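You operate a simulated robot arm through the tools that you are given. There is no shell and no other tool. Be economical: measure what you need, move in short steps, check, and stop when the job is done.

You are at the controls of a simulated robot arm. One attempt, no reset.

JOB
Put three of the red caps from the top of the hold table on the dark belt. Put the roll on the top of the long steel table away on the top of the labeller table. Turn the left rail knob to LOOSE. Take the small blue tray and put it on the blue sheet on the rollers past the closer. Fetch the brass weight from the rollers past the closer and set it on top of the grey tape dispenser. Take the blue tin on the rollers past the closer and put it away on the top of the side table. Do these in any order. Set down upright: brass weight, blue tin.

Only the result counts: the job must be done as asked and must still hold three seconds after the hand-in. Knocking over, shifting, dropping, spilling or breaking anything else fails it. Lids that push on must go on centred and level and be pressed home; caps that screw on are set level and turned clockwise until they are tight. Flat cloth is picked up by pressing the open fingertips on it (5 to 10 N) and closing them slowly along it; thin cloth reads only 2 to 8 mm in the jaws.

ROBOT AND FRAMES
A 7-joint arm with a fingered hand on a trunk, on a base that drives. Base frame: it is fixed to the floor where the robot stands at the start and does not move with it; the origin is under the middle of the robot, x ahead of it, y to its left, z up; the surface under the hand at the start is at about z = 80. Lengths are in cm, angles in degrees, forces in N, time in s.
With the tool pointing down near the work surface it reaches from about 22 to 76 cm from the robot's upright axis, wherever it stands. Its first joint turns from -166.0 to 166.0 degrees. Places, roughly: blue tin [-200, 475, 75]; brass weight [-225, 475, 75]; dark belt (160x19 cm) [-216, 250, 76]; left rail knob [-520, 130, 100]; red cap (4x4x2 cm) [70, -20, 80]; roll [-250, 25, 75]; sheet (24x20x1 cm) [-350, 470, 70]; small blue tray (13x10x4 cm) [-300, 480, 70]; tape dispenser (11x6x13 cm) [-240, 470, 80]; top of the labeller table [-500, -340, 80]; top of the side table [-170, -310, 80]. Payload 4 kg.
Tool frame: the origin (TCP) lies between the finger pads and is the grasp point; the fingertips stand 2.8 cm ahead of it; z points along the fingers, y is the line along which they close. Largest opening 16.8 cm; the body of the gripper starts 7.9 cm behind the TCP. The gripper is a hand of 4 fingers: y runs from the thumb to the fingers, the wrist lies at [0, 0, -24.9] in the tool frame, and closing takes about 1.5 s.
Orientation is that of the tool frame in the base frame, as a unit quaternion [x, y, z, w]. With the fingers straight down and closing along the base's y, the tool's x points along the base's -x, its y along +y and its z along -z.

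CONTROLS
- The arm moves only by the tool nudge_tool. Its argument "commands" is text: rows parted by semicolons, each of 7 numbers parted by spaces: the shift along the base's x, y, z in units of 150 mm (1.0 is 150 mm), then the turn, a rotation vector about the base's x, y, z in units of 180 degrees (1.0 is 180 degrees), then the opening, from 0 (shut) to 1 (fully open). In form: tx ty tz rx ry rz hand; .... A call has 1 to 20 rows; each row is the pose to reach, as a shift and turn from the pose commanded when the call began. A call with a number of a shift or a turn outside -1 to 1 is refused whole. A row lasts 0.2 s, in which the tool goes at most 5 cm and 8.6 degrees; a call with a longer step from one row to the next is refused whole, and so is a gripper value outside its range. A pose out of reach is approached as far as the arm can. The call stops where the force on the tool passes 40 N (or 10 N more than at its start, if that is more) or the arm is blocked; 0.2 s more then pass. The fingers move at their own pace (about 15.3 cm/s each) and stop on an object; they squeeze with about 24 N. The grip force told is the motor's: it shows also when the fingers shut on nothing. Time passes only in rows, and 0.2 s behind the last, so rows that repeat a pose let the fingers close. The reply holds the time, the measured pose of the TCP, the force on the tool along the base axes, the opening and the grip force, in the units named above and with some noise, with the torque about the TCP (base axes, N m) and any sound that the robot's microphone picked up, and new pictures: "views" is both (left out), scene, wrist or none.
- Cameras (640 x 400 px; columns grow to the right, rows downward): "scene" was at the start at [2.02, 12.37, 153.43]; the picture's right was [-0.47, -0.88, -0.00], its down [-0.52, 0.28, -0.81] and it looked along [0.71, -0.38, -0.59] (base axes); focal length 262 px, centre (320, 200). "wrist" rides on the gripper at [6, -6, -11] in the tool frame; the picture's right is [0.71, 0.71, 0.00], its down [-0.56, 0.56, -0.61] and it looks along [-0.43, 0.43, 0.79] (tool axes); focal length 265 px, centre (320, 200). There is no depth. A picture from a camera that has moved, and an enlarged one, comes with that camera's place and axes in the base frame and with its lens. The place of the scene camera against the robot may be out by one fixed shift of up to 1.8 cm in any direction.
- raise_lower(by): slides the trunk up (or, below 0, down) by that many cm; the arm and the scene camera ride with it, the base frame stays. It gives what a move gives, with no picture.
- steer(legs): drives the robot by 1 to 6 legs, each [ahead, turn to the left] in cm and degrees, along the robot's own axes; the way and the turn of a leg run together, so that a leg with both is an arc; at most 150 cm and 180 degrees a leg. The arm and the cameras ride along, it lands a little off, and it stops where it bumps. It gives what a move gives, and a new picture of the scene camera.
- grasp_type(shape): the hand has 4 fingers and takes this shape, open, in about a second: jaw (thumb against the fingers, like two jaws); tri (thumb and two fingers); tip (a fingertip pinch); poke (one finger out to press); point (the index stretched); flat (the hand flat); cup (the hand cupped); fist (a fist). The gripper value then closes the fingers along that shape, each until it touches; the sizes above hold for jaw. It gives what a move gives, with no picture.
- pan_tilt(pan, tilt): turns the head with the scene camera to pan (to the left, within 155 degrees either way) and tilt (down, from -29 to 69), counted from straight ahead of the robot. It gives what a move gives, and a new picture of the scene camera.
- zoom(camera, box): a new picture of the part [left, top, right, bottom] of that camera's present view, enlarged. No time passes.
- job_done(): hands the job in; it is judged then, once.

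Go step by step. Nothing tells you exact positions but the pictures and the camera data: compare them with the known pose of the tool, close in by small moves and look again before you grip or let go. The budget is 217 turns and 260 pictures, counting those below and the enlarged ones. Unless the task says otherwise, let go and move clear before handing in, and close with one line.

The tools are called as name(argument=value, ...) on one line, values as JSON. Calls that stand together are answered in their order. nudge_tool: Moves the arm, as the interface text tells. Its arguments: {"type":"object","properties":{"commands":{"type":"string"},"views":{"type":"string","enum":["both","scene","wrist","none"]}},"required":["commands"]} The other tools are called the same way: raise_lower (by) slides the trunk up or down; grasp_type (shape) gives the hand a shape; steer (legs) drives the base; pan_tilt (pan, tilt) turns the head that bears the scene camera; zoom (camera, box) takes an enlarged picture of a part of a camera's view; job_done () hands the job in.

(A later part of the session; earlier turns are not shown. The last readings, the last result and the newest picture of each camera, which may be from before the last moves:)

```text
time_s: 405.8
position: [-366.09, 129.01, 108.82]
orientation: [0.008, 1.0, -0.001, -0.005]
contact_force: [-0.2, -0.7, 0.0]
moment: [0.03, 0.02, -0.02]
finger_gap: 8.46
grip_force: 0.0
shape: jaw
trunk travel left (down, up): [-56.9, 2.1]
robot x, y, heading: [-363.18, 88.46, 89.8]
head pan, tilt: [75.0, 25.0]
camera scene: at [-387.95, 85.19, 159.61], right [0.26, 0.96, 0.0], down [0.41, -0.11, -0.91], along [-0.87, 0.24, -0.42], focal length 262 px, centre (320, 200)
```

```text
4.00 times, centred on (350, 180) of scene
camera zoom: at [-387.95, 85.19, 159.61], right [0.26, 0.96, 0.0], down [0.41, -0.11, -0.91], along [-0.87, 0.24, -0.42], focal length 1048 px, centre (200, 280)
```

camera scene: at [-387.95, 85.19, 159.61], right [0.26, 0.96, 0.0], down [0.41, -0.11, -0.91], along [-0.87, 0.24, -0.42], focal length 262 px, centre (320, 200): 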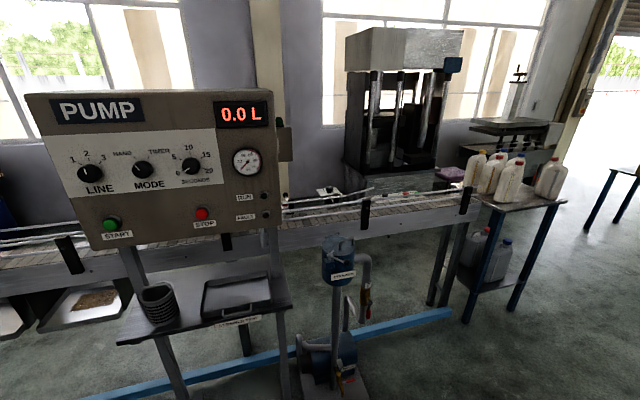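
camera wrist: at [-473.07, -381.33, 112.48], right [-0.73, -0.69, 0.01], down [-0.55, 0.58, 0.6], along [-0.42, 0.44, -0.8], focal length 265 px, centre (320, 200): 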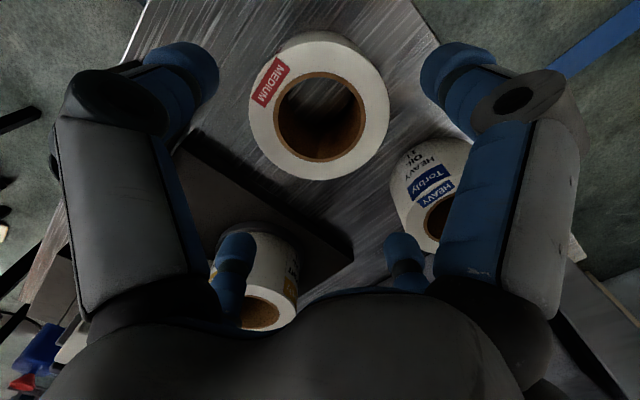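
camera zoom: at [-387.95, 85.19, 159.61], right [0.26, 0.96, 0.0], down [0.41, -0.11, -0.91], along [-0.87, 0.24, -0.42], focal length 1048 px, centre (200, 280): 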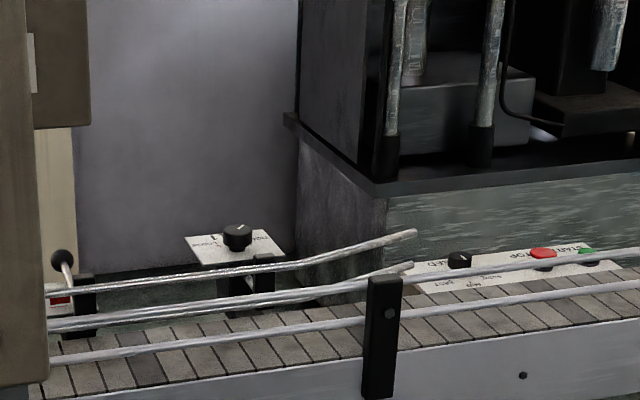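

I can see a small plate with a black knob on the far side of the conveyor, near (-520,130), with the pump stand in front. I drive to about y=165 and face it.

steer(legs=[[80, 0], [0, 90]])

pan_tilt(pan=10, tilt=30)

```text
time_s: 413.8
position: [-403.65, 163.8, 108.89]
orientation: [-0.701, 0.713, -0.006, -0.002]
contact_force: [-0.5, -0.2, 0.3]
moment: [0.0, 0.01, -0.01]
finger_gap: 8.42
grip_force: 0.1
shape: jaw
trunk travel left (down, up): [-56.9, 2.1]
robot x, y, heading: [-362.96, 167.03, 179.8]
head pan, tilt: [75.0, 25.0]
camera scene: at [-359.18, 141.8, 159.61], right [-0.96, 0.26, 0.0], down [0.11, 0.41, -0.91], along [-0.24, -0.87, -0.42], focal length 262 px, centre (320, 200)
```

scene: 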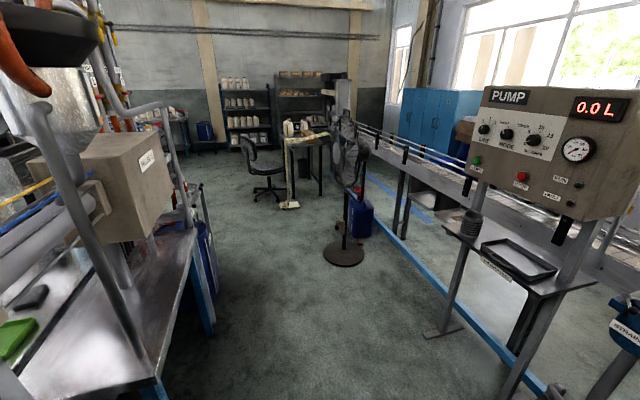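

```text
time_s: 415.2
position: [-403.69, 163.87, 108.83]
orientation: [-0.701, 0.713, -0.006, -0.003]
contact_force: [-0.1, 0.9, 0.9]
moment: [0.0, 0.0, -0.01]
finger_gap: 8.43
grip_force: 0.1
shape: jaw
trunk travel left (down, up): [-56.9, 2.1]
robot x, y, heading: [-363.04, 166.56, 179.9]
head pan, tilt: [10.0, 30.0]
camera scene: at [-365.68, 149.16, 158.82], right [-0.17, 0.99, 0.0], down [0.49, 0.09, -0.87], along [-0.85, -0.15, -0.5], focal length 262 px, centre (320, 200)
```

scene: 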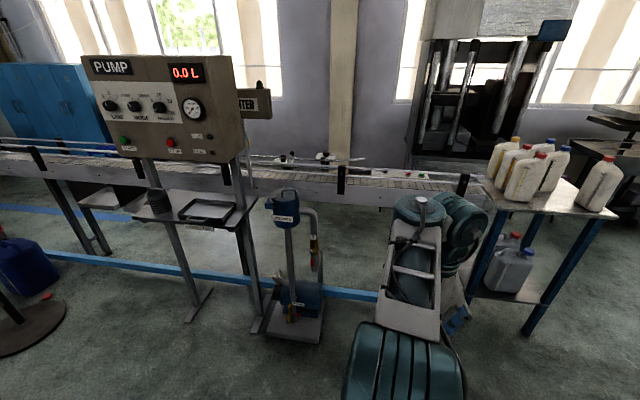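

zoom(camera="scene", box=[250, 125, 410, 225])

```text
4.00 times, centred on (330, 175) of scene
camera zoom: at [-365.68, 149.16, 158.82], right [-0.17, 0.99, 0.0], down [0.49, 0.09, -0.87], along [-0.85, -0.15, -0.5], focal length 1048 px, centre (280, 300)
```

zoom: 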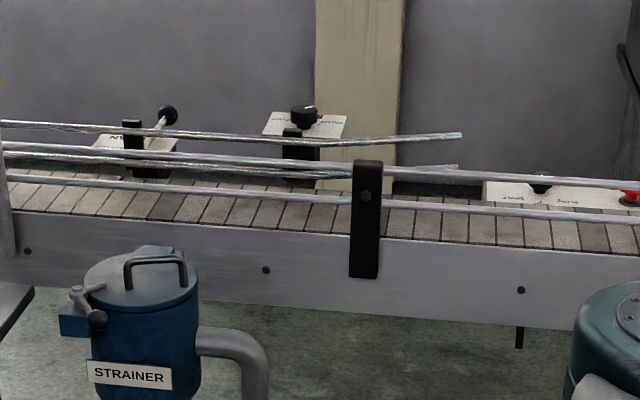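

Triangulated, the knob is at about (-516.7,126,103.5). I raise the trunk, pull the hand in and drive up to the conveyor beside the pump base.

raise_lower(by=2)

nudge_tool(commands="0.2 0 0 0 0 0 0.4; 0.4 0 0 0 0 0 0.4; 0.6 0 0 0 0 0 0.4", views="none")

steer(legs=[[70, 0]])

```text
time_s: 415.9
position: [-403.46, 163.75, 110.87]
orientation: [-0.701, 0.713, -0.007, -0.002]
contact_force: [0.0, 0.1, -1.4]
moment: [0.02, -0.03, 0.01]
finger_gap: 8.44
grip_force: 0.1
shape: jaw
trunk travel left (down, up): [-58.9, 0.1]
robot x, y, heading: [-362.94, 166.71, 179.9]
head pan, tilt: [10.0, 30.0]
```

```text
time_s: 416.6
position: [-394.59, 163.7, 110.65]
orientation: [-0.702, 0.712, -0.006, -0.003]
contact_force: [-0.6, 0.5, 0.0]
moment: [0.03, 0.02, 0.01]
finger_gap: 6.74
grip_force: 0.0
shape: jaw
trunk travel left (down, up): [-58.9, 0.1]
robot x, y, heading: [-363.06, 166.86, 179.8]
head pan, tilt: [10.0, 30.0]
```

```text
time_s: 420.5
position: [-465.48, 163.9, 110.73]
orientation: [-0.702, 0.712, -0.007, -0.002]
contact_force: [0.2, 0.1, 0.0]
moment: [0.02, 0.02, -0.01]
finger_gap: 6.75
grip_force: 0.0
shape: jaw
trunk travel left (down, up): [-58.9, 0.1]
robot x, y, heading: [-433.84, 167.09, 180.0]
head pan, tilt: [10.0, 30.0]
camera scene: at [-436.48, 149.43, 160.81], right [-0.17, 0.99, 0.0], down [0.49, 0.09, -0.87], along [-0.85, -0.15, -0.5], focal length 262 px, centre (320, 200)
```

scene: 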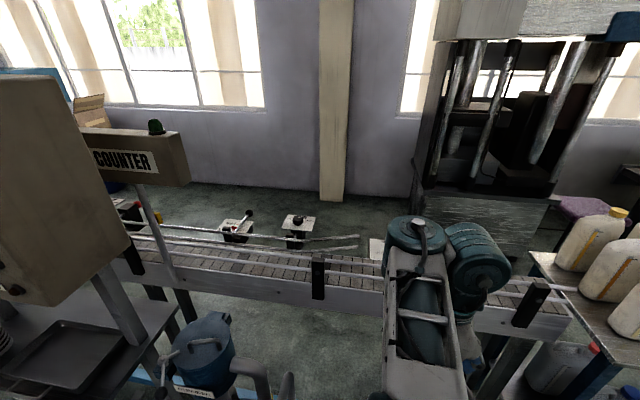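

zoom(camera="scene", box=[200, 180, 360, 280])

```text
4.00 times, centred on (280, 230) of scene
camera zoom: at [-436.48, 149.43, 160.81], right [-0.17, 0.99, 0.0], down [0.49, 0.09, -0.87], along [-0.85, -0.15, -0.5], focal length 1048 px, centre (480, 80)
```

zoom: 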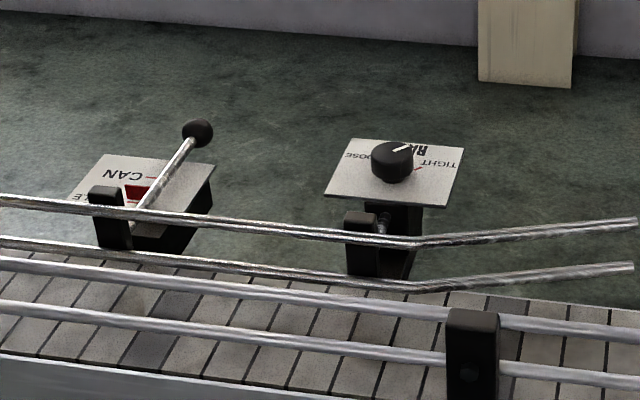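

zoom(camera="scene", box=[278, 210, 322, 238])

```text
14.29 times, centred on (300, 224) of scene
camera zoom: at [-436.48, 149.43, 160.81], right [-0.17, 0.99, 0.0], down [0.49, 0.09, -0.87], along [-0.85, -0.15, -0.5], focal length 3743 px, centre (606, -143)
```

zoom: 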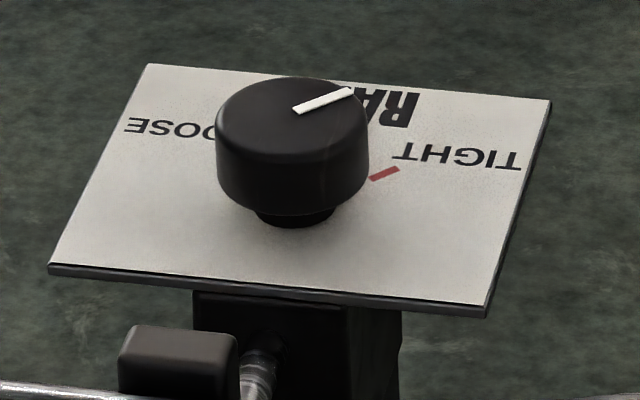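

The zoom shows the pointer on TIGHT (right-forward). LOOSE is mirrored on the left, so it needs about 90° counter-clockwise seen from above. The knob is ~4 cm wide with its top at z≈104.5. I drive closer.

steer(legs=[[24, 0]])

nudge_tool(commands="-0.15 -0.2 0 0 0 0 0.4; -0.3 -0.4 0 0 0 0 0.4; -0.45 -0.6 0 0 0 0 0.4; -0.6 -0.8 0 0 0 0 0.4; -0.75 -1 0 0 0 0 0.4", views="both")

```text
time_s: 422.3
position: [-489.72, 163.98, 110.58]
orientation: [-0.703, 0.712, -0.006, -0.003]
contact_force: [-0.3, 0.3, 0.0]
moment: [0.0, -0.02, 0.02]
finger_gap: 6.75
grip_force: 0.1
shape: jaw
trunk travel left (down, up): [-58.9, 0.1]
robot x, y, heading: [-457.86, 167.36, 179.7]
head pan, tilt: [10.0, 30.0]
camera scene: at [-460.84, 149.51, 160.81], right [-0.17, 0.99, 0.0], down [0.49, 0.09, -0.87], along [-0.85, -0.15, -0.5], focal length 262 px, centre (320, 200)
```

scene: 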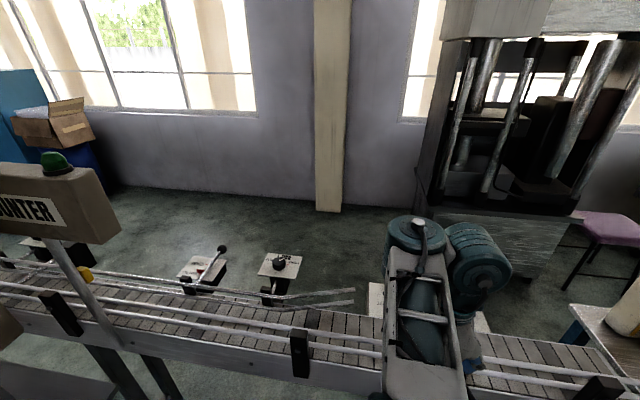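

```text
time_s: 423.5
position: [-501.01, 148.87, 110.46]
orientation: [-0.702, 0.712, -0.006, -0.002]
contact_force: [0.2, 0.2, 0.7]
moment: [0.03, -0.02, 0.03]
finger_gap: 6.73
grip_force: 0.1
shape: jaw
trunk travel left (down, up): [-58.9, 0.1]
robot x, y, heading: [-457.89, 167.17, 179.9]
head pan, tilt: [10.0, 30.0]
camera scene: at [-460.83, 149.47, 160.81], right [-0.17, 0.99, 0.0], down [0.49, 0.09, -0.87], along [-0.85, -0.15, -0.5], focal length 262 px, centre (320, 200)
camera wrist: at [-495.29, 142.78, 121.49], right [-0.72, -0.7, 0.01], down [-0.55, 0.57, 0.6], along [-0.42, 0.43, -0.8], focal length 265 px, centre (320, 200)
```

scene: 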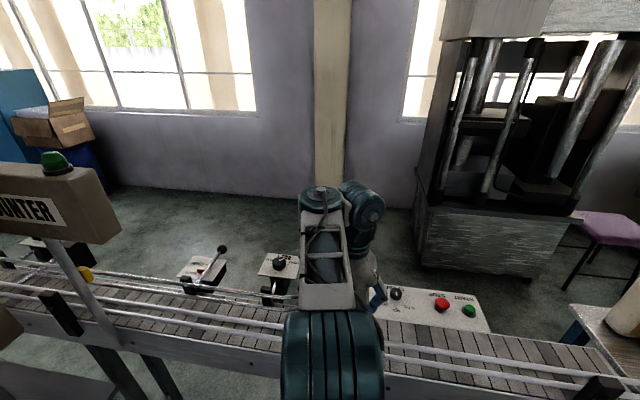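
wrist: 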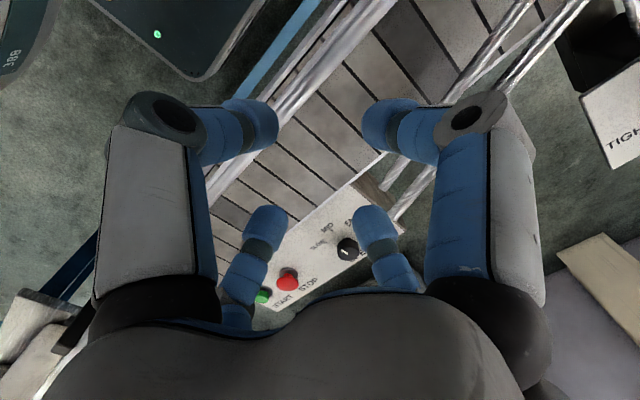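

nudge_tool(commands="-0.1 -0.2 0.05 0 0 0 0.4; -0.2 -0.4 0.1 0 0 0 0.4; -0.3 -0.6 0.1 0 0 0 0.4; -0.45 -0.8 0.1 0 0 0 0.4; -0.6 -1 0.1 0 0 0 0.4; -0.6 -1 0.1 0 0 0 0.4", views="both")

```text
time_s: 424.9
position: [-510.11, 133.96, 112.29]
orientation: [-0.702, 0.712, -0.006, -0.002]
contact_force: [0.6, -0.1, -0.3]
moment: [0.0, 0.01, -0.02]
finger_gap: 6.73
grip_force: 0.0
shape: jaw
trunk travel left (down, up): [-58.9, 0.1]
robot x, y, heading: [-458.25, 167.14, 179.8]
head pan, tilt: [10.0, 30.0]
camera scene: at [-460.74, 149.47, 160.81], right [-0.17, 0.99, 0.0], down [0.49, 0.09, -0.87], along [-0.85, -0.15, -0.5], focal length 262 px, centre (320, 200)
camera wrist: at [-504.33, 127.8, 123.32], right [-0.72, -0.7, 0.01], down [-0.55, 0.57, 0.6], along [-0.42, 0.43, -0.8], focal length 265 px, centre (320, 200)
```

scene: 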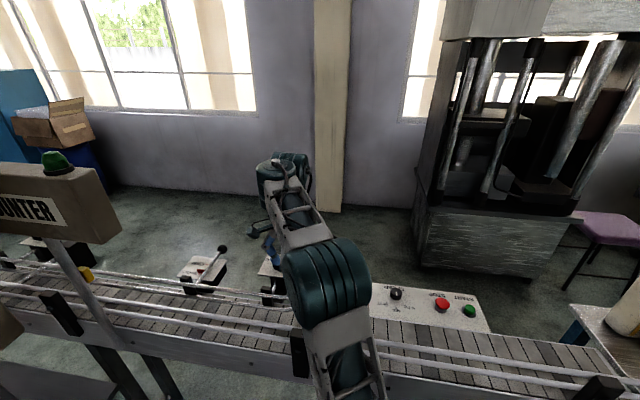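
wrist: 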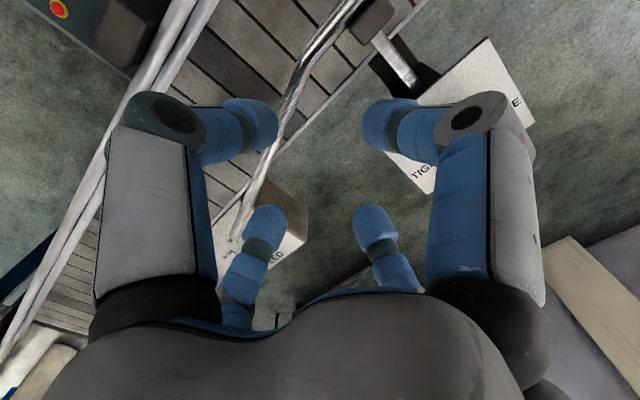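

nudge_tool(commands="-0.15 -0.2 0 0 0 0 0.4; -0.3 -0.35 0 0 0 0 0.4; -0.44 -0.5 0 0 0 0 0.4; -0.44 -0.5 0 0 0 0 0.4", views="wrist")

```text
time_s: 425.9
position: [-515.77, 127.15, 112.02]
orientation: [-0.702, 0.712, -0.007, -0.001]
contact_force: [-0.9, 0.5, -0.3]
moment: [0.03, -0.03, 0.01]
finger_gap: 6.76
grip_force: 0.1
shape: jaw
out of reach, approached as far as the arm can: row 3, 4
trunk travel left (down, up): [-58.9, 0.1]
robot x, y, heading: [-458.19, 167.49, 179.8]
head pan, tilt: [10.0, 30.0]
camera wrist: at [-510.05, 121.12, 123.01], right [-0.72, -0.7, 0.0], down [-0.55, 0.57, 0.6], along [-0.42, 0.43, -0.8], focal length 265 px, centre (320, 200)
```

wrist: 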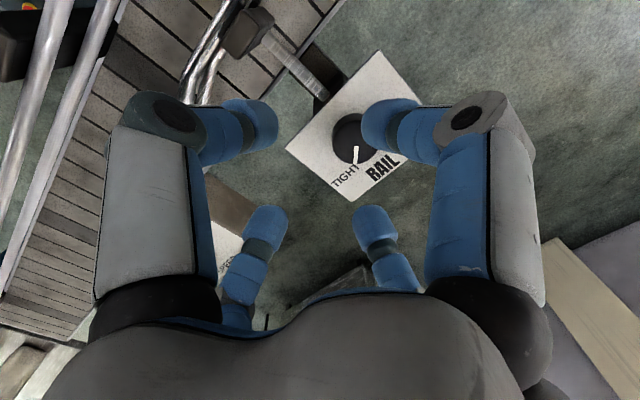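

zoom(camera="wrist", box=[270, 40, 430, 210])

```text
2.35 times, centred on (350, 125) of wrist
camera zoom: at [-510.05, 121.12, 123.01], right [-0.72, -0.7, 0.0], down [-0.55, 0.57, 0.6], along [-0.42, 0.43, -0.8], focal length 624 px, centre (249, 376)
```

zoom: 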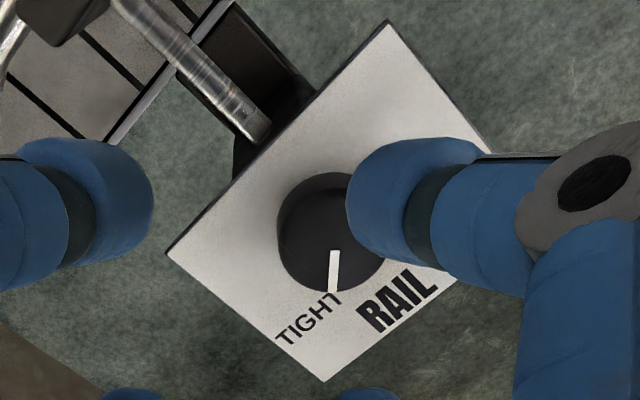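

The pointer is clearly at TIGHT. I centre over the knob at (-517.3,125.4) and descend partway.

nudge_tool(commands="0 0 -0.1 0 0 0 0.4; -0.1 -0.1 -0.2 0 0 0 0.4; -0.1 -0.11 -0.27 0 0 0 0.4; -0.1 -0.11 -0.27 0 0 0 0.4", views="wrist")

```text
time_s: 426.9
position: [-516.99, 125.79, 107.87]
orientation: [-0.703, 0.712, -0.006, -0.003]
contact_force: [0.1, -0.1, 0.4]
moment: [0.03, 0.01, -0.02]
finger_gap: 6.72
grip_force: 0.1
shape: jaw
out of reach, approached as far as the arm can: row 2
trunk travel left (down, up): [-58.9, 0.1]
robot x, y, heading: [-458.23, 167.1, 180.0]
head pan, tilt: [10.0, 30.0]
camera wrist: at [-511.26, 119.62, 119.0], right [-0.72, -0.7, 0.01], down [-0.55, 0.57, 0.6], along [-0.43, 0.43, -0.8], focal length 265 px, centre (320, 200)
```

wrist: 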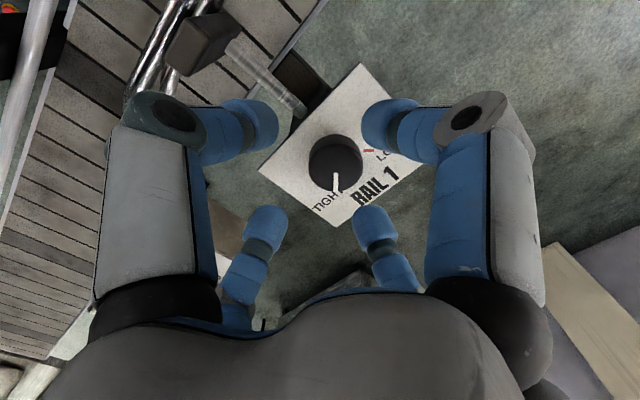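

I can read "RAIL 1" and see the LOOSE tick to the right. I descend onto the knob and close the fingers.

nudge_tool(commands="-0.035 -0.07 -0.08 0 0 0 0.4; -0.035 -0.07 -0.15 0 0 0 0.4; -0.035 -0.07 -0.18 0 0 0 0.4; -0.035 -0.07 -0.18 0 0 0 0.2; -0.035 -0.07 -0.18 0 0 0 0; -0.035 -0.07 -0.18 0 0 0 0; -0.035 -0.07 -0.18 0 0 0 0", views="wrist")

```text
time_s: 428.5
position: [-517.62, 124.63, 105.15]
orientation: [-0.702, 0.712, -0.006, -0.002]
contact_force: [-0.9, 1.1, -0.1]
moment: [0.03, 0.0, -0.02]
finger_gap: 0.01
grip_force: 23.9
shape: jaw
out of reach, approached as far as the arm can: row 1
trunk travel left (down, up): [-58.9, 0.1]
robot x, y, heading: [-457.8, 167.3, 179.9]
head pan, tilt: [10.0, 30.0]
camera wrist: at [-511.97, 118.48, 116.18], right [-0.72, -0.7, 0.01], down [-0.55, 0.57, 0.61], along [-0.43, 0.43, -0.8], focal length 265 px, centre (320, 200)
```

wrist: 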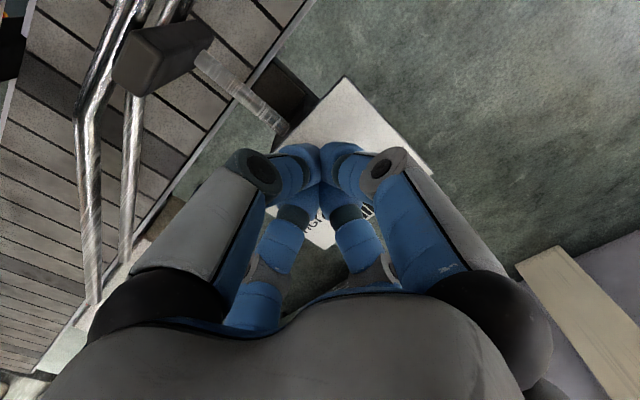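

The fingers closed above the knob: it sits lower than estimated. I open, rise a little and re-measure.

nudge_tool(commands="0 0 0 0 0 0 0.4; 0 0 0.1 0 0 0 0.5; 0.1 0 0.3 0 0 0 0.5; 0.1 0 0.3 0 0 0 0.5", views="wrist")

nudge_tool(commands="0 0 -0.15 0 0 0 0.5; 0 0 -0.3 0 0 0 0.5; -0.1 0 -0.35 0 0 0 0.5; -0.2 0 -0.35 0 0 0 0.5", views="wrist")

```text
time_s: 429.5
position: [-515.63, 125.04, 109.52]
orientation: [-0.702, 0.712, -0.006, -0.003]
contact_force: [-0.8, 0.5, 0.6]
moment: [0.01, -0.01, 0.0]
finger_gap: 8.35
grip_force: 0.0
shape: jaw
out of reach, approached as far as the arm can: row 2, 3, 4
trunk travel left (down, up): [-58.9, 0.1]
robot x, y, heading: [-458.22, 167.07, 179.7]
head pan, tilt: [10.0, 30.0]
camera wrist: at [-509.8, 118.96, 120.7], right [-0.72, -0.7, 0.0], down [-0.55, 0.57, 0.6], along [-0.42, 0.43, -0.8], focal length 265 px, centre (320, 200)
```

wrist: 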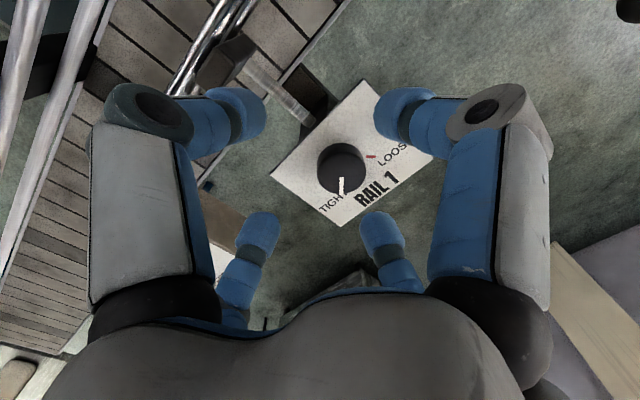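

```text
time_s: 430.5
position: [-518.74, 125.41, 104.39]
orientation: [-0.7, 0.714, -0.007, -0.004]
contact_force: [-0.8, 0.8, 0.6]
moment: [-0.06, -0.04, 0.01]
finger_gap: 8.38
grip_force: 0.0
shape: jaw
trunk travel left (down, up): [-58.9, 0.1]
robot x, y, heading: [-458.36, 166.97, 179.6]
head pan, tilt: [10.0, 30.0]
camera wrist: at [-512.98, 119.26, 115.45], right [-0.72, -0.69, 0.01], down [-0.55, 0.58, 0.6], along [-0.42, 0.43, -0.8], focal length 265 px, centre (320, 200)
```

wrist: 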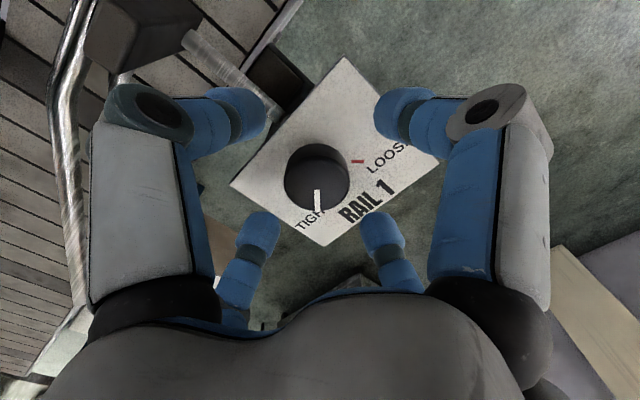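

Re-measured, the knob top is at about (-519.3,126,100.7). I go down there and close.

nudge_tool(commands="-0.04 0.04 -0.08 0 0 0 0.45; -0.04 0.04 -0.15 0 0 0 0.45; -0.04 0.04 -0.19 0 0 0 0.45; -0.04 0.04 -0.19 0 0 0 0.3; -0.04 0.04 -0.19 0 0 0 0; -0.04 0.04 -0.19 0 0 0 0; -0.04 0.04 -0.19 0 0 0 0; -0.04 0.04 -0.19 0 0 0 0", views="wrist")

```text
time_s: 432.3
position: [-519.12, 125.73, 101.54]
orientation: [-0.703, 0.712, -0.006, -0.003]
contact_force: [0.5, 1.3, -5.3]
moment: [0.27, 0.19, -0.01]
finger_gap: 3.42
grip_force: 24.3
shape: jaw
trunk travel left (down, up): [-58.9, 0.1]
robot x, y, heading: [-458.24, 167.29, 179.9]
head pan, tilt: [10.0, 30.0]
camera wrist: at [-513.41, 119.47, 112.58], right [-0.72, -0.7, 0.0], down [-0.55, 0.57, 0.6], along [-0.42, 0.43, -0.8], focal length 265 px, centre (320, 200)
```

wrist: 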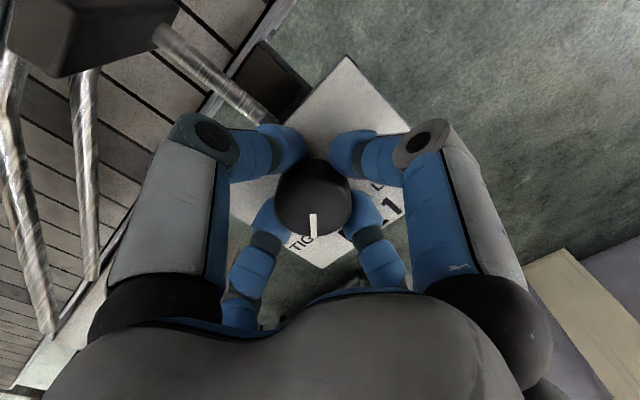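

The knob is gripped. I turn it counter-clockwise about 75° and check.

nudge_tool(commands="0 0 0 0 0 0.042 0; 0 0 0 0 0 0.084 0; 0 0 0 0 0 0.126 0; 0 0 0 0 0 0.168 0; 0 0 0 0 0 0.21 0; 0 0 0 0 0 0.252 0; 0 0 0 0 0 0.294 0; 0 0 0 0 0 0.336 0; 0 0 0 0 0 0.378 0; 0 0 0 0 0 0.42 0; 0 0 0 0 0 0.42 0", views="wrist")

```text
time_s: 434.2
position: [-518.61, 125.98, 101.51]
orientation: [0.969, -0.248, 0.013, -0.008]
contact_force: [8.3, 6.4, 0.1]
moment: [-0.09, 0.49, 0.02]
finger_gap: 3.34
grip_force: 23.6
shape: jaw
trunk travel left (down, up): [-58.9, 0.1]
robot x, y, heading: [-457.96, 166.82, 179.6]
head pan, tilt: [10.0, 30.0]
stopped in row 9: the force on the tool passed its limit at 41 N (the readings are from after the stop); the commanded pose is now the measured one
camera wrist: at [-511.0, 128.09, 112.73], right [0.28, -0.96, 0.0], down [-0.77, -0.23, 0.59], along [-0.57, -0.17, -0.81], focal length 265 px, centre (320, 200)
```

wrist: 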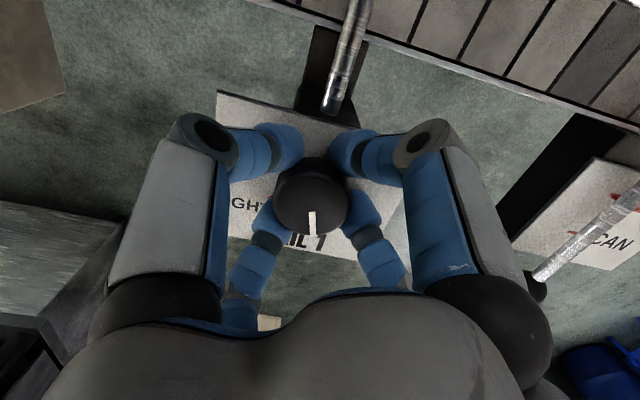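

The knob turned with the hand about 62° before a lateral force limit, from being slightly off-axis. I release and look at the pointer against the LOOSE tick.

nudge_tool(commands="0 0 0 0 0 0 0.3; 0 0 0 0 0 0 0.45; 0 0 0 0 0 0 0.45; 0 0 0.15 0 0 0 0.45; 0 0 0.2 0 0 0 0.45", views="wrist")

zoom(camera="wrist", box=[220, 80, 420, 260])

```text
time_s: 435.4
position: [-518.55, 126.07, 103.77]
orientation: [0.969, -0.248, 0.012, -0.008]
contact_force: [0.0, -0.3, 0.2]
moment: [0.01, -0.03, -0.03]
finger_gap: 7.53
grip_force: 0.1
shape: jaw
out of reach, approached as far as the arm can: row 4, 5
trunk travel left (down, up): [-58.9, 0.1]
robot x, y, heading: [-458.07, 167.13, 179.8]
head pan, tilt: [10.0, 30.0]
camera wrist: at [-510.89, 128.31, 114.88], right [0.28, -0.96, 0.0], down [-0.77, -0.23, 0.59], along [-0.57, -0.17, -0.81], focal length 265 px, centre (320, 200)
```

wrist: 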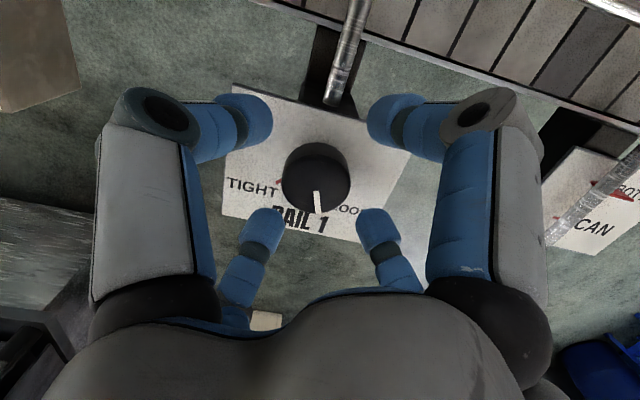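

```text
2.22 times, centred on (320, 170) of wrist
camera zoom: at [-510.89, 128.31, 114.88], right [0.28, -0.96, 0.0], down [-0.77, -0.23, 0.59], along [-0.57, -0.17, -0.81], focal length 590 px, centre (320, 267)
```

zoom: 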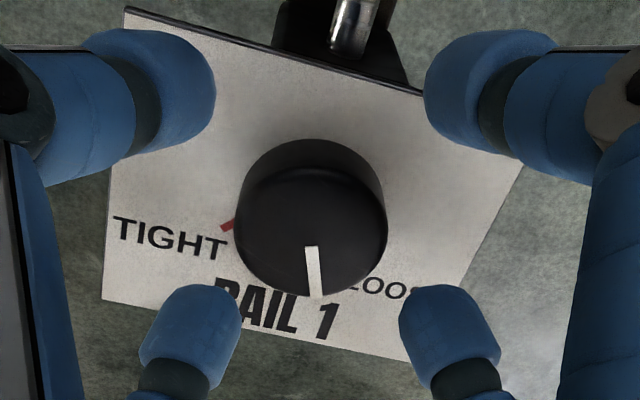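

About 35° more is needed to reach the LOOSE tick. I re-centre on the knob axis (-519.6,126) and grip again.

nudge_tool(commands="-0.03 0 -0.1 0 0 0 0.45; -0.067 0 -0.2 0 0 0 0.45; -0.067 0 -0.2 0 0 0 0.3; -0.067 0 -0.2 0 0 0 0; -0.067 0 -0.2 0 0 0 0; -0.067 0 -0.2 0 0 0 0; -0.067 0 -0.2 0 0 0 0; -0.067 0 -0.2 0 0 0.04 0; -0.067 0 -0.2 0 0 0.08 0; -0.067 0 -0.2 0 0 0.12 0; -0.067 0 -0.2 0 0 0.16 0; -0.067 0 -0.2 0 0 0.195 0; -0.067 0 -0.2 0 0 0.195 0", views="wrist")

```text
time_s: 436.4
position: [-519.49, 126.33, 101.34]
orientation: [0.969, -0.248, 0.009, -0.003]
contact_force: [7.0, 5.5, 17.7]
moment: [0.05, -0.58, 0.08]
finger_gap: 4.58
grip_force: 24.2
shape: jaw
trunk travel left (down, up): [-58.9, 0.1]
robot x, y, heading: [-458.3, 167.38, 179.7]
head pan, tilt: [10.0, 30.0]
stopped in row 5: the force on the tool passed its limit at 41 N (the readings are from after the stop); the commanded pose is now the measured one
camera wrist: at [-511.6, 128.53, 112.38], right [0.28, -0.96, 0.0], down [-0.77, -0.22, 0.6], along [-0.58, -0.17, -0.8], focal length 265 px, centre (320, 200)
```

wrist: 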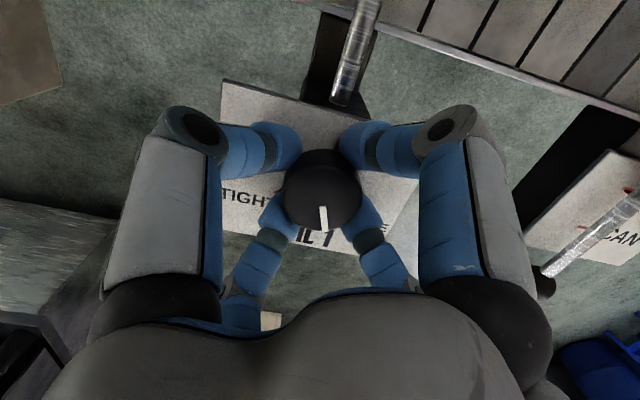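

nudge_tool(commands="0 0 0.03 0 0 0 0.3; 0 0 0.03 0 0 0 0.45; 0 0 0.03 0 0 0 0.45", views="wrist")

zoom(camera="wrist", box=[220, 80, 420, 260])

```text
time_s: 437.2
position: [-519.67, 126.03, 101.45]
orientation: [0.969, -0.248, 0.008, -0.004]
contact_force: [1.2, -1.2, 11.8]
moment: [-0.13, 0.32, 0.15]
finger_gap: 7.34
grip_force: 0.0
shape: jaw
trunk travel left (down, up): [-58.9, 0.1]
robot x, y, heading: [-458.34, 167.09, 179.7]
head pan, tilt: [10.0, 30.0]
camera wrist: at [-511.72, 128.31, 112.58], right [0.28, -0.96, 0.0], down [-0.77, -0.22, 0.6], along [-0.58, -0.17, -0.8], focal length 265 px, centre (320, 200)
```

wrist: 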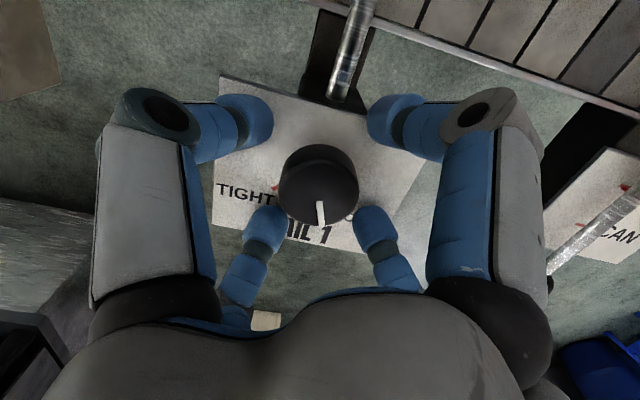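

```text
2.22 times, centred on (320, 170) of wrist
camera zoom: at [-511.72, 128.31, 112.58], right [0.28, -0.96, 0.0], down [-0.77, -0.22, 0.6], along [-0.58, -0.17, -0.8], focal length 590 px, centre (320, 267)
```

zoom: 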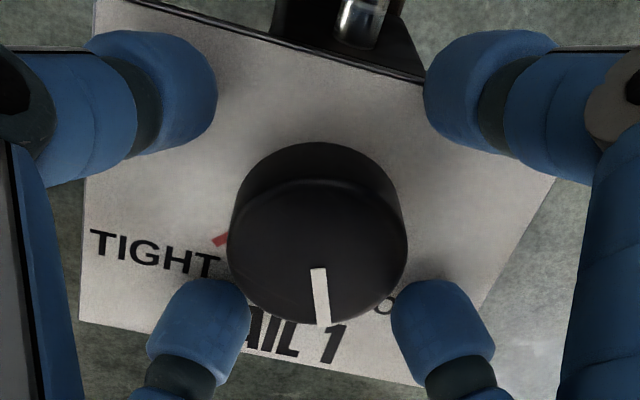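

nudge_tool(commands="0.01 -0.035 0.03 0 0 0 0.45; 0.01 -0.035 0.01 0 0 0 0.4; 0.01 -0.035 0.01 0 0 0 0.2; 0.01 -0.035 0.01 0 0 0 0; 0.01 -0.035 0.01 0 0 0 0; 0.01 -0.035 0.01 0 0 0 0; 0.01 -0.035 0.01 0 0 0 0", views="wrist")

```text
time_s: 438.8
position: [-519.49, 125.9, 101.43]
orientation: [0.969, -0.248, 0.01, -0.004]
contact_force: [2.7, 8.6, 3.3]
moment: [0.7, -0.28, 0.02]
finger_gap: 4.13
grip_force: 24.3
shape: jaw
trunk travel left (down, up): [-58.9, 0.1]
robot x, y, heading: [-458.1, 167.15, 179.9]
head pan, tilt: [10.0, 30.0]
camera wrist: at [-511.62, 128.14, 112.56], right [0.28, -0.96, 0.0], down [-0.77, -0.22, 0.6], along [-0.57, -0.17, -0.8], focal length 265 px, centre (320, 200)
```

wrist: 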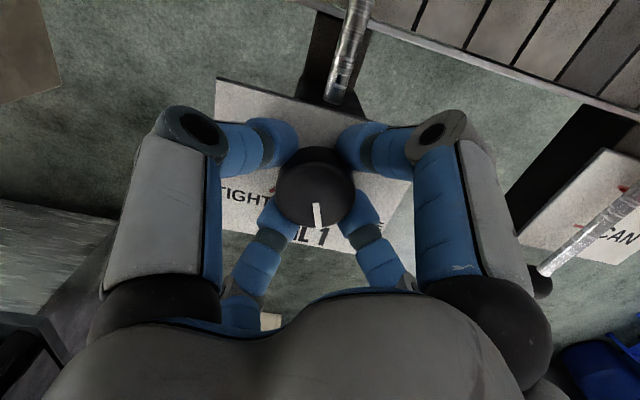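

nudge_tool(commands="0 0 0 0 0 0 0.3; 0.02 0.027 0.01 0 0 0 0.4; 0.02 0.027 0 0 0 0 0.4; 0.02 0.027 0 0 0 0 0.2; 0.02 0.027 0 0 0 0 0; 0.02 0.027 0 0 0 0 0; 0.02 0.027 0 0 0 0 0; 0.02 0.027 0 0 0 0 0", views="wrist")

```text
time_s: 440.6
position: [-519.33, 126.09, 101.45]
orientation: [0.969, -0.248, 0.01, -0.003]
contact_force: [-2.6, 1.2, -0.8]
moment: [-0.03, 0.4, 0.0]
finger_gap: 3.66
grip_force: 23.9
shape: jaw
trunk travel left (down, up): [-58.9, 0.1]
robot x, y, heading: [-457.53, 167.23, 180.3]
head pan, tilt: [10.0, 30.0]
camera wrist: at [-511.46, 128.29, 112.64], right [0.28, -0.96, 0.0], down [-0.77, -0.22, 0.6], along [-0.57, -0.17, -0.8], focal length 265 px, centre (320, 200)
```

wrist: 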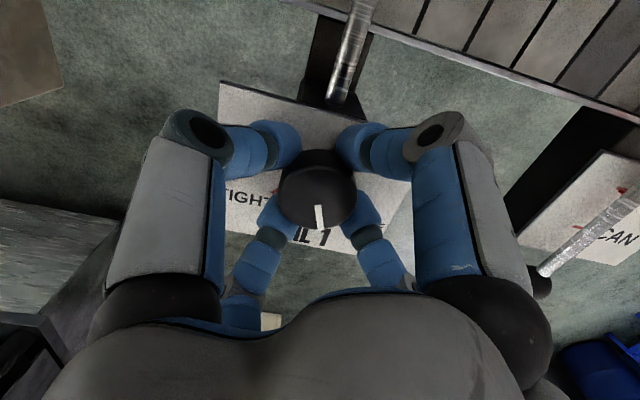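

Better centred, with low side force. I turn the remaining ~35° counter-clockwise, adding a slight shift back toward the axis.

nudge_tool(commands="0.005 0 0 0 0 0.035 0; 0.01 0 0 0 0 0.07 0; 0.015 0 0 0 0 0.105 0; 0.015 0 0 0 0 0.14 0; 0.015 0 0 0 0 0.17 0; 0.015 0 0 0 0 0.195 0; 0.015 0 0 0 0 0.195 0", views="wrist")

```text
time_s: 442.2
position: [-519.05, 126.07, 101.68]
orientation: [0.998, 0.055, 0.008, -0.006]
contact_force: [-8.6, 2.5, 0.2]
moment: [0.07, 0.69, -1.46]
finger_gap: 3.66
grip_force: 24.1
shape: jaw
trunk travel left (down, up): [-58.9, 0.1]
robot x, y, heading: [-458.29, 167.05, 179.9]
head pan, tilt: [10.0, 30.0]
camera wrist: at [-514.09, 132.45, 112.63], right [0.78, -0.62, 0.0], down [-0.5, -0.62, 0.6], along [-0.37, -0.47, -0.8], focal length 265 px, centre (320, 200)
```

wrist: 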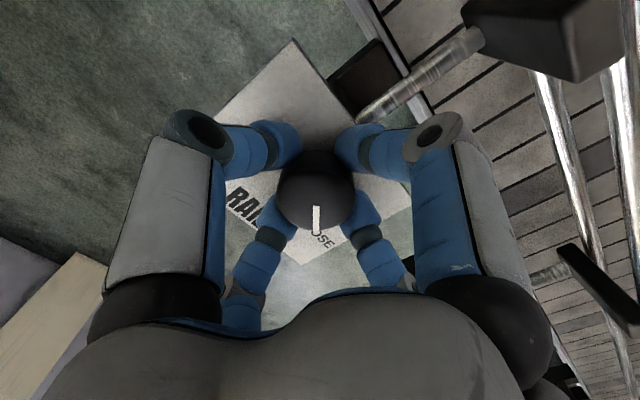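

A resisting torque of about 1.5 N·m appeared, probably the end stop. I release and inspect the pointer.

nudge_tool(commands="0 0 0 0 0 0 0.3; 0 0 0 0 0 0 0.5; 0 0 0 0 0 0 0.5; 0 0 0.15 0 0 0 0.5; 0.05 0 0.35 0 0 0 0.5; 0.05 0 0.35 0 0 0 0.5", views="wrist")

zoom(camera="wrist", box=[230, 60, 410, 230])

```text
time_s: 443.6
position: [-517.49, 126.41, 106.77]
orientation: [0.998, 0.055, 0.008, -0.008]
contact_force: [0.6, -0.1, -0.1]
moment: [0.01, 0.0, 0.0]
finger_gap: 8.36
grip_force: 0.0
shape: jaw
out of reach, approached as far as the arm can: row 4, 5, 6
trunk travel left (down, up): [-58.9, 0.1]
robot x, y, heading: [-458.19, 167.35, 179.8]
head pan, tilt: [10.0, 30.0]
camera wrist: at [-512.46, 132.7, 117.86], right [0.78, -0.62, 0.0], down [-0.5, -0.63, 0.6], along [-0.37, -0.47, -0.8], focal length 265 px, centre (320, 200)
```

wrist: 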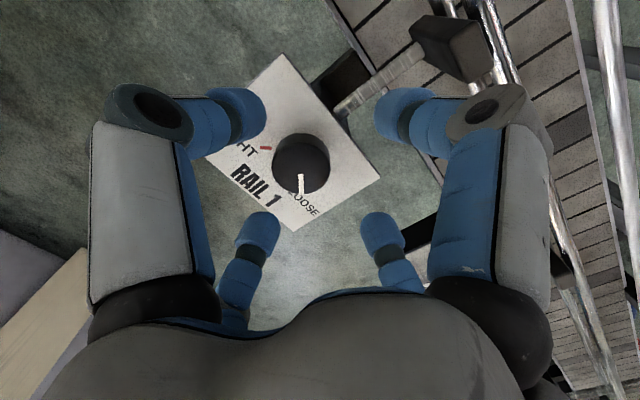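

```text
2.35 times, centred on (320, 145) of wrist
camera zoom: at [-512.46, 132.7, 117.86], right [0.78, -0.62, 0.0], down [-0.5, -0.63, 0.6], along [-0.37, -0.47, -0.8], focal length 624 px, centre (320, 329)
```

zoom: 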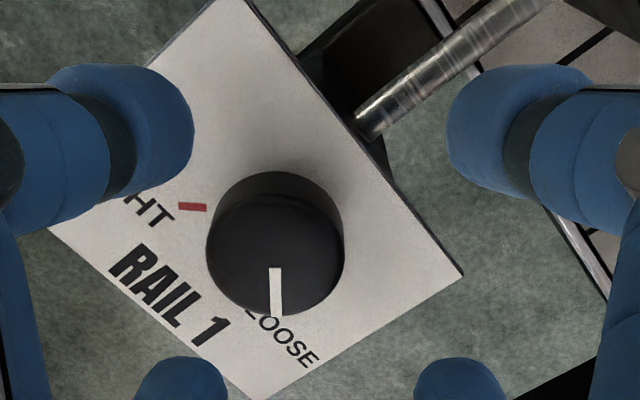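

The pointer now lies at LOOSE (about 231° against a tick at ~222–228°, and the stop was felt). I retract the hand over the conveyor the way it came.

nudge_tool(commands="0.15 0.2 0.1 0 0 0 0.5; 0.3 0.4 0.2 0 0 0 0.5; 0.45 0.6 0.2 0 0 0 0.5; 0.6 0.8 0.2 0 0 0 0.5; 0.75 1 0.2 0 0 0 0.5", views="scene")

zoom(camera="scene", box=[255, 245, 303, 275])

```text
time_s: 444.8
position: [-506.12, 141.52, 109.6]
orientation: [0.998, 0.056, 0.007, -0.006]
contact_force: [0.1, -0.5, 0.0]
moment: [-0.03, 0.02, -0.02]
finger_gap: 8.37
grip_force: 0.0
shape: jaw
trunk travel left (down, up): [-58.9, 0.1]
robot x, y, heading: [-458.14, 167.43, 179.7]
head pan, tilt: [10.0, 30.0]
camera scene: at [-460.72, 149.59, 160.82], right [-0.17, 0.99, 0.0], down [0.49, 0.08, -0.87], along [-0.85, -0.15, -0.5], focal length 262 px, centre (320, 200)
```

scene: 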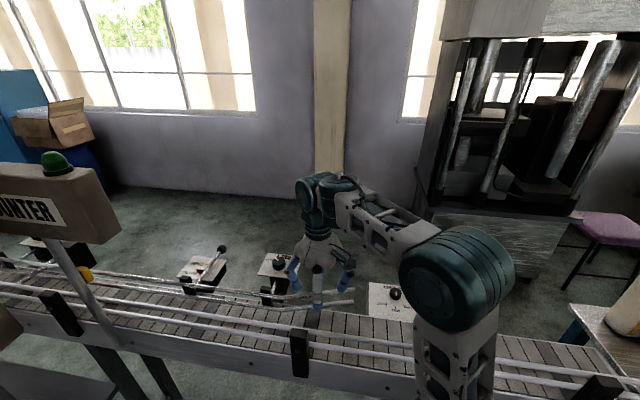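

```text
13.33 times, centred on (279, 260) of scene
camera zoom: at [-460.72, 149.59, 160.82], right [-0.17, 0.99, 0.0], down [0.49, 0.08, -0.87], along [-0.85, -0.15, -0.5], focal length 3493 px, centre (867, -600)
```

zoom: 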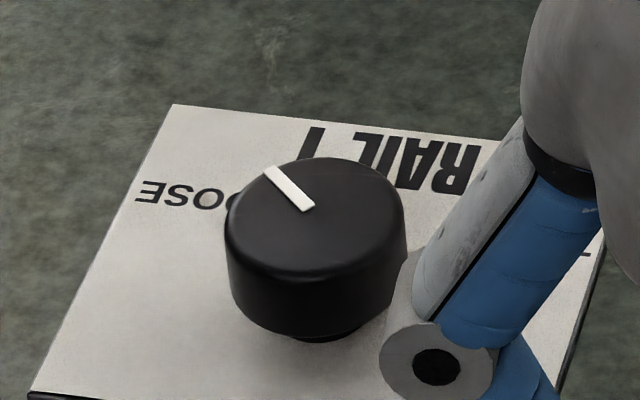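

The pointer is on LOOSE. I pull the hand back and drive to the rollers for the tray.

nudge_tool(commands="0.2 0.2 0 0 0 0 0.5; 0.4 0.4 0 0 0 0 0.5; 0.6 0.6 0 0 0 0 0.5; 0.8 0.8 0 0 0 0 0.5; 1 1 0 0 0 0 0.5", views="none")

steer(legs=[[-95, 0], [0, -90], [100, 0], [100, 0]])

pan_tilt(pan=0, tilt=30)

```text
time_s: 446.0
position: [-491.24, 156.37, 109.55]
orientation: [0.998, 0.055, 0.007, -0.007]
contact_force: [0.7, -0.1, 0.1]
moment: [-0.01, -0.02, -0.02]
finger_gap: 8.35
grip_force: 0.0
shape: jaw
trunk travel left (down, up): [-58.9, 0.1]
robot x, y, heading: [-457.96, 167.15, 179.7]
head pan, tilt: [10.0, 30.0]
```

```text
time_s: 464.2
position: [-379.32, 396.03, 109.64]
orientation: [0.757, -0.653, 0.011, 0.001]
contact_force: [0.0, -0.3, -0.1]
moment: [0.01, 0.0, 0.01]
finger_gap: 8.4
grip_force: 0.1
shape: jaw
trunk travel left (down, up): [-58.9, 0.1]
robot x, y, heading: [-367.25, 363.16, 91.9]
head pan, tilt: [10.0, 30.0]
camera scene: at [-384.92, 365.74, 160.82], right [0.98, 0.2, 0.0], down [0.1, -0.49, -0.87], along [-0.18, 0.85, -0.5], focal length 262 px, centre (320, 200)
```

scene: 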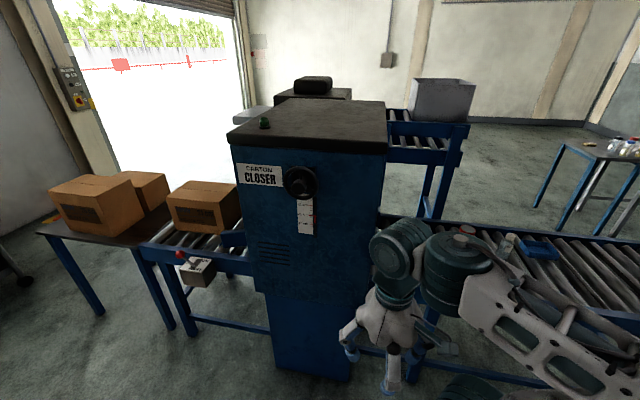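

```text
time_s: 464.9
position: [-379.32, 395.98, 109.63]
orientation: [0.757, -0.653, 0.011, 0.001]
contact_force: [1.2, 0.1, 1.3]
moment: [-0.06, 0.0, 0.01]
finger_gap: 8.39
grip_force: 0.1
shape: jaw
trunk travel left (down, up): [-58.9, 0.1]
robot x, y, heading: [-367.02, 363.01, 91.6]
head pan, tilt: [0.0, 30.0]
camera scene: at [-383.36, 365.91, 160.82], right [1.0, 0.03, 0.0], down [0.02, -0.5, -0.87], along [-0.03, 0.87, -0.5], focal length 262 px, centre (320, 200)
```

scene: 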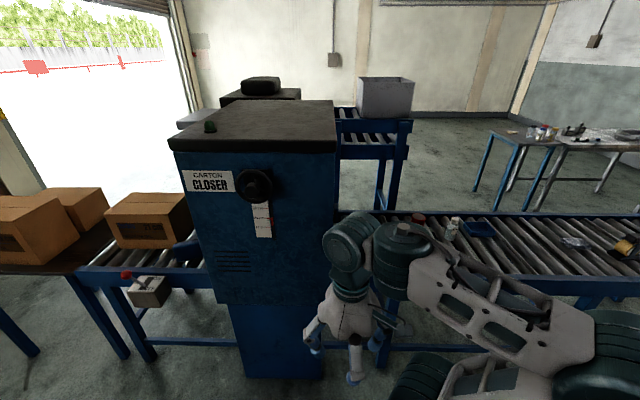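

I'm beside the closer, so I shift right 45 cm and move up to the rollers.

steer(legs=[[0, -91.6], [47, 0], [0, 90], [30, 0]])

```text
time_s: 477.1
position: [-328.23, 426.42, 109.65]
orientation: [0.733, -0.68, 0.011, 0.001]
contact_force: [0.8, 0.1, 0.2]
moment: [0.03, -0.04, -0.01]
finger_gap: 8.39
grip_force: 0.1
shape: jaw
trunk travel left (down, up): [-58.9, 0.1]
robot x, y, heading: [-318.54, 392.58, 87.7]
head pan, tilt: [0.0, 30.0]
camera scene: at [-334.33, 396.69, 160.81], right [1.0, -0.04, 0.0], down [-0.02, -0.5, -0.87], along [0.03, 0.87, -0.5], focal length 262 px, centre (320, 200)
```

scene: 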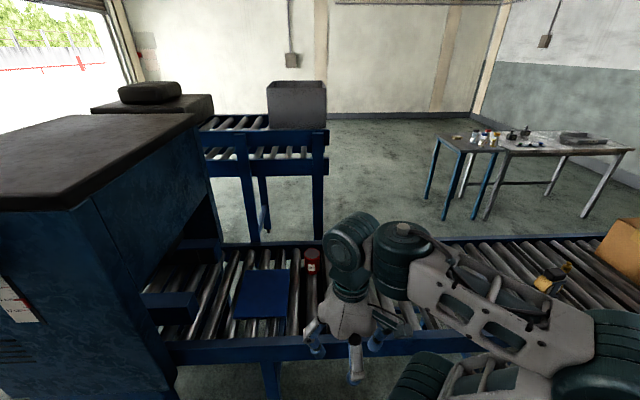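

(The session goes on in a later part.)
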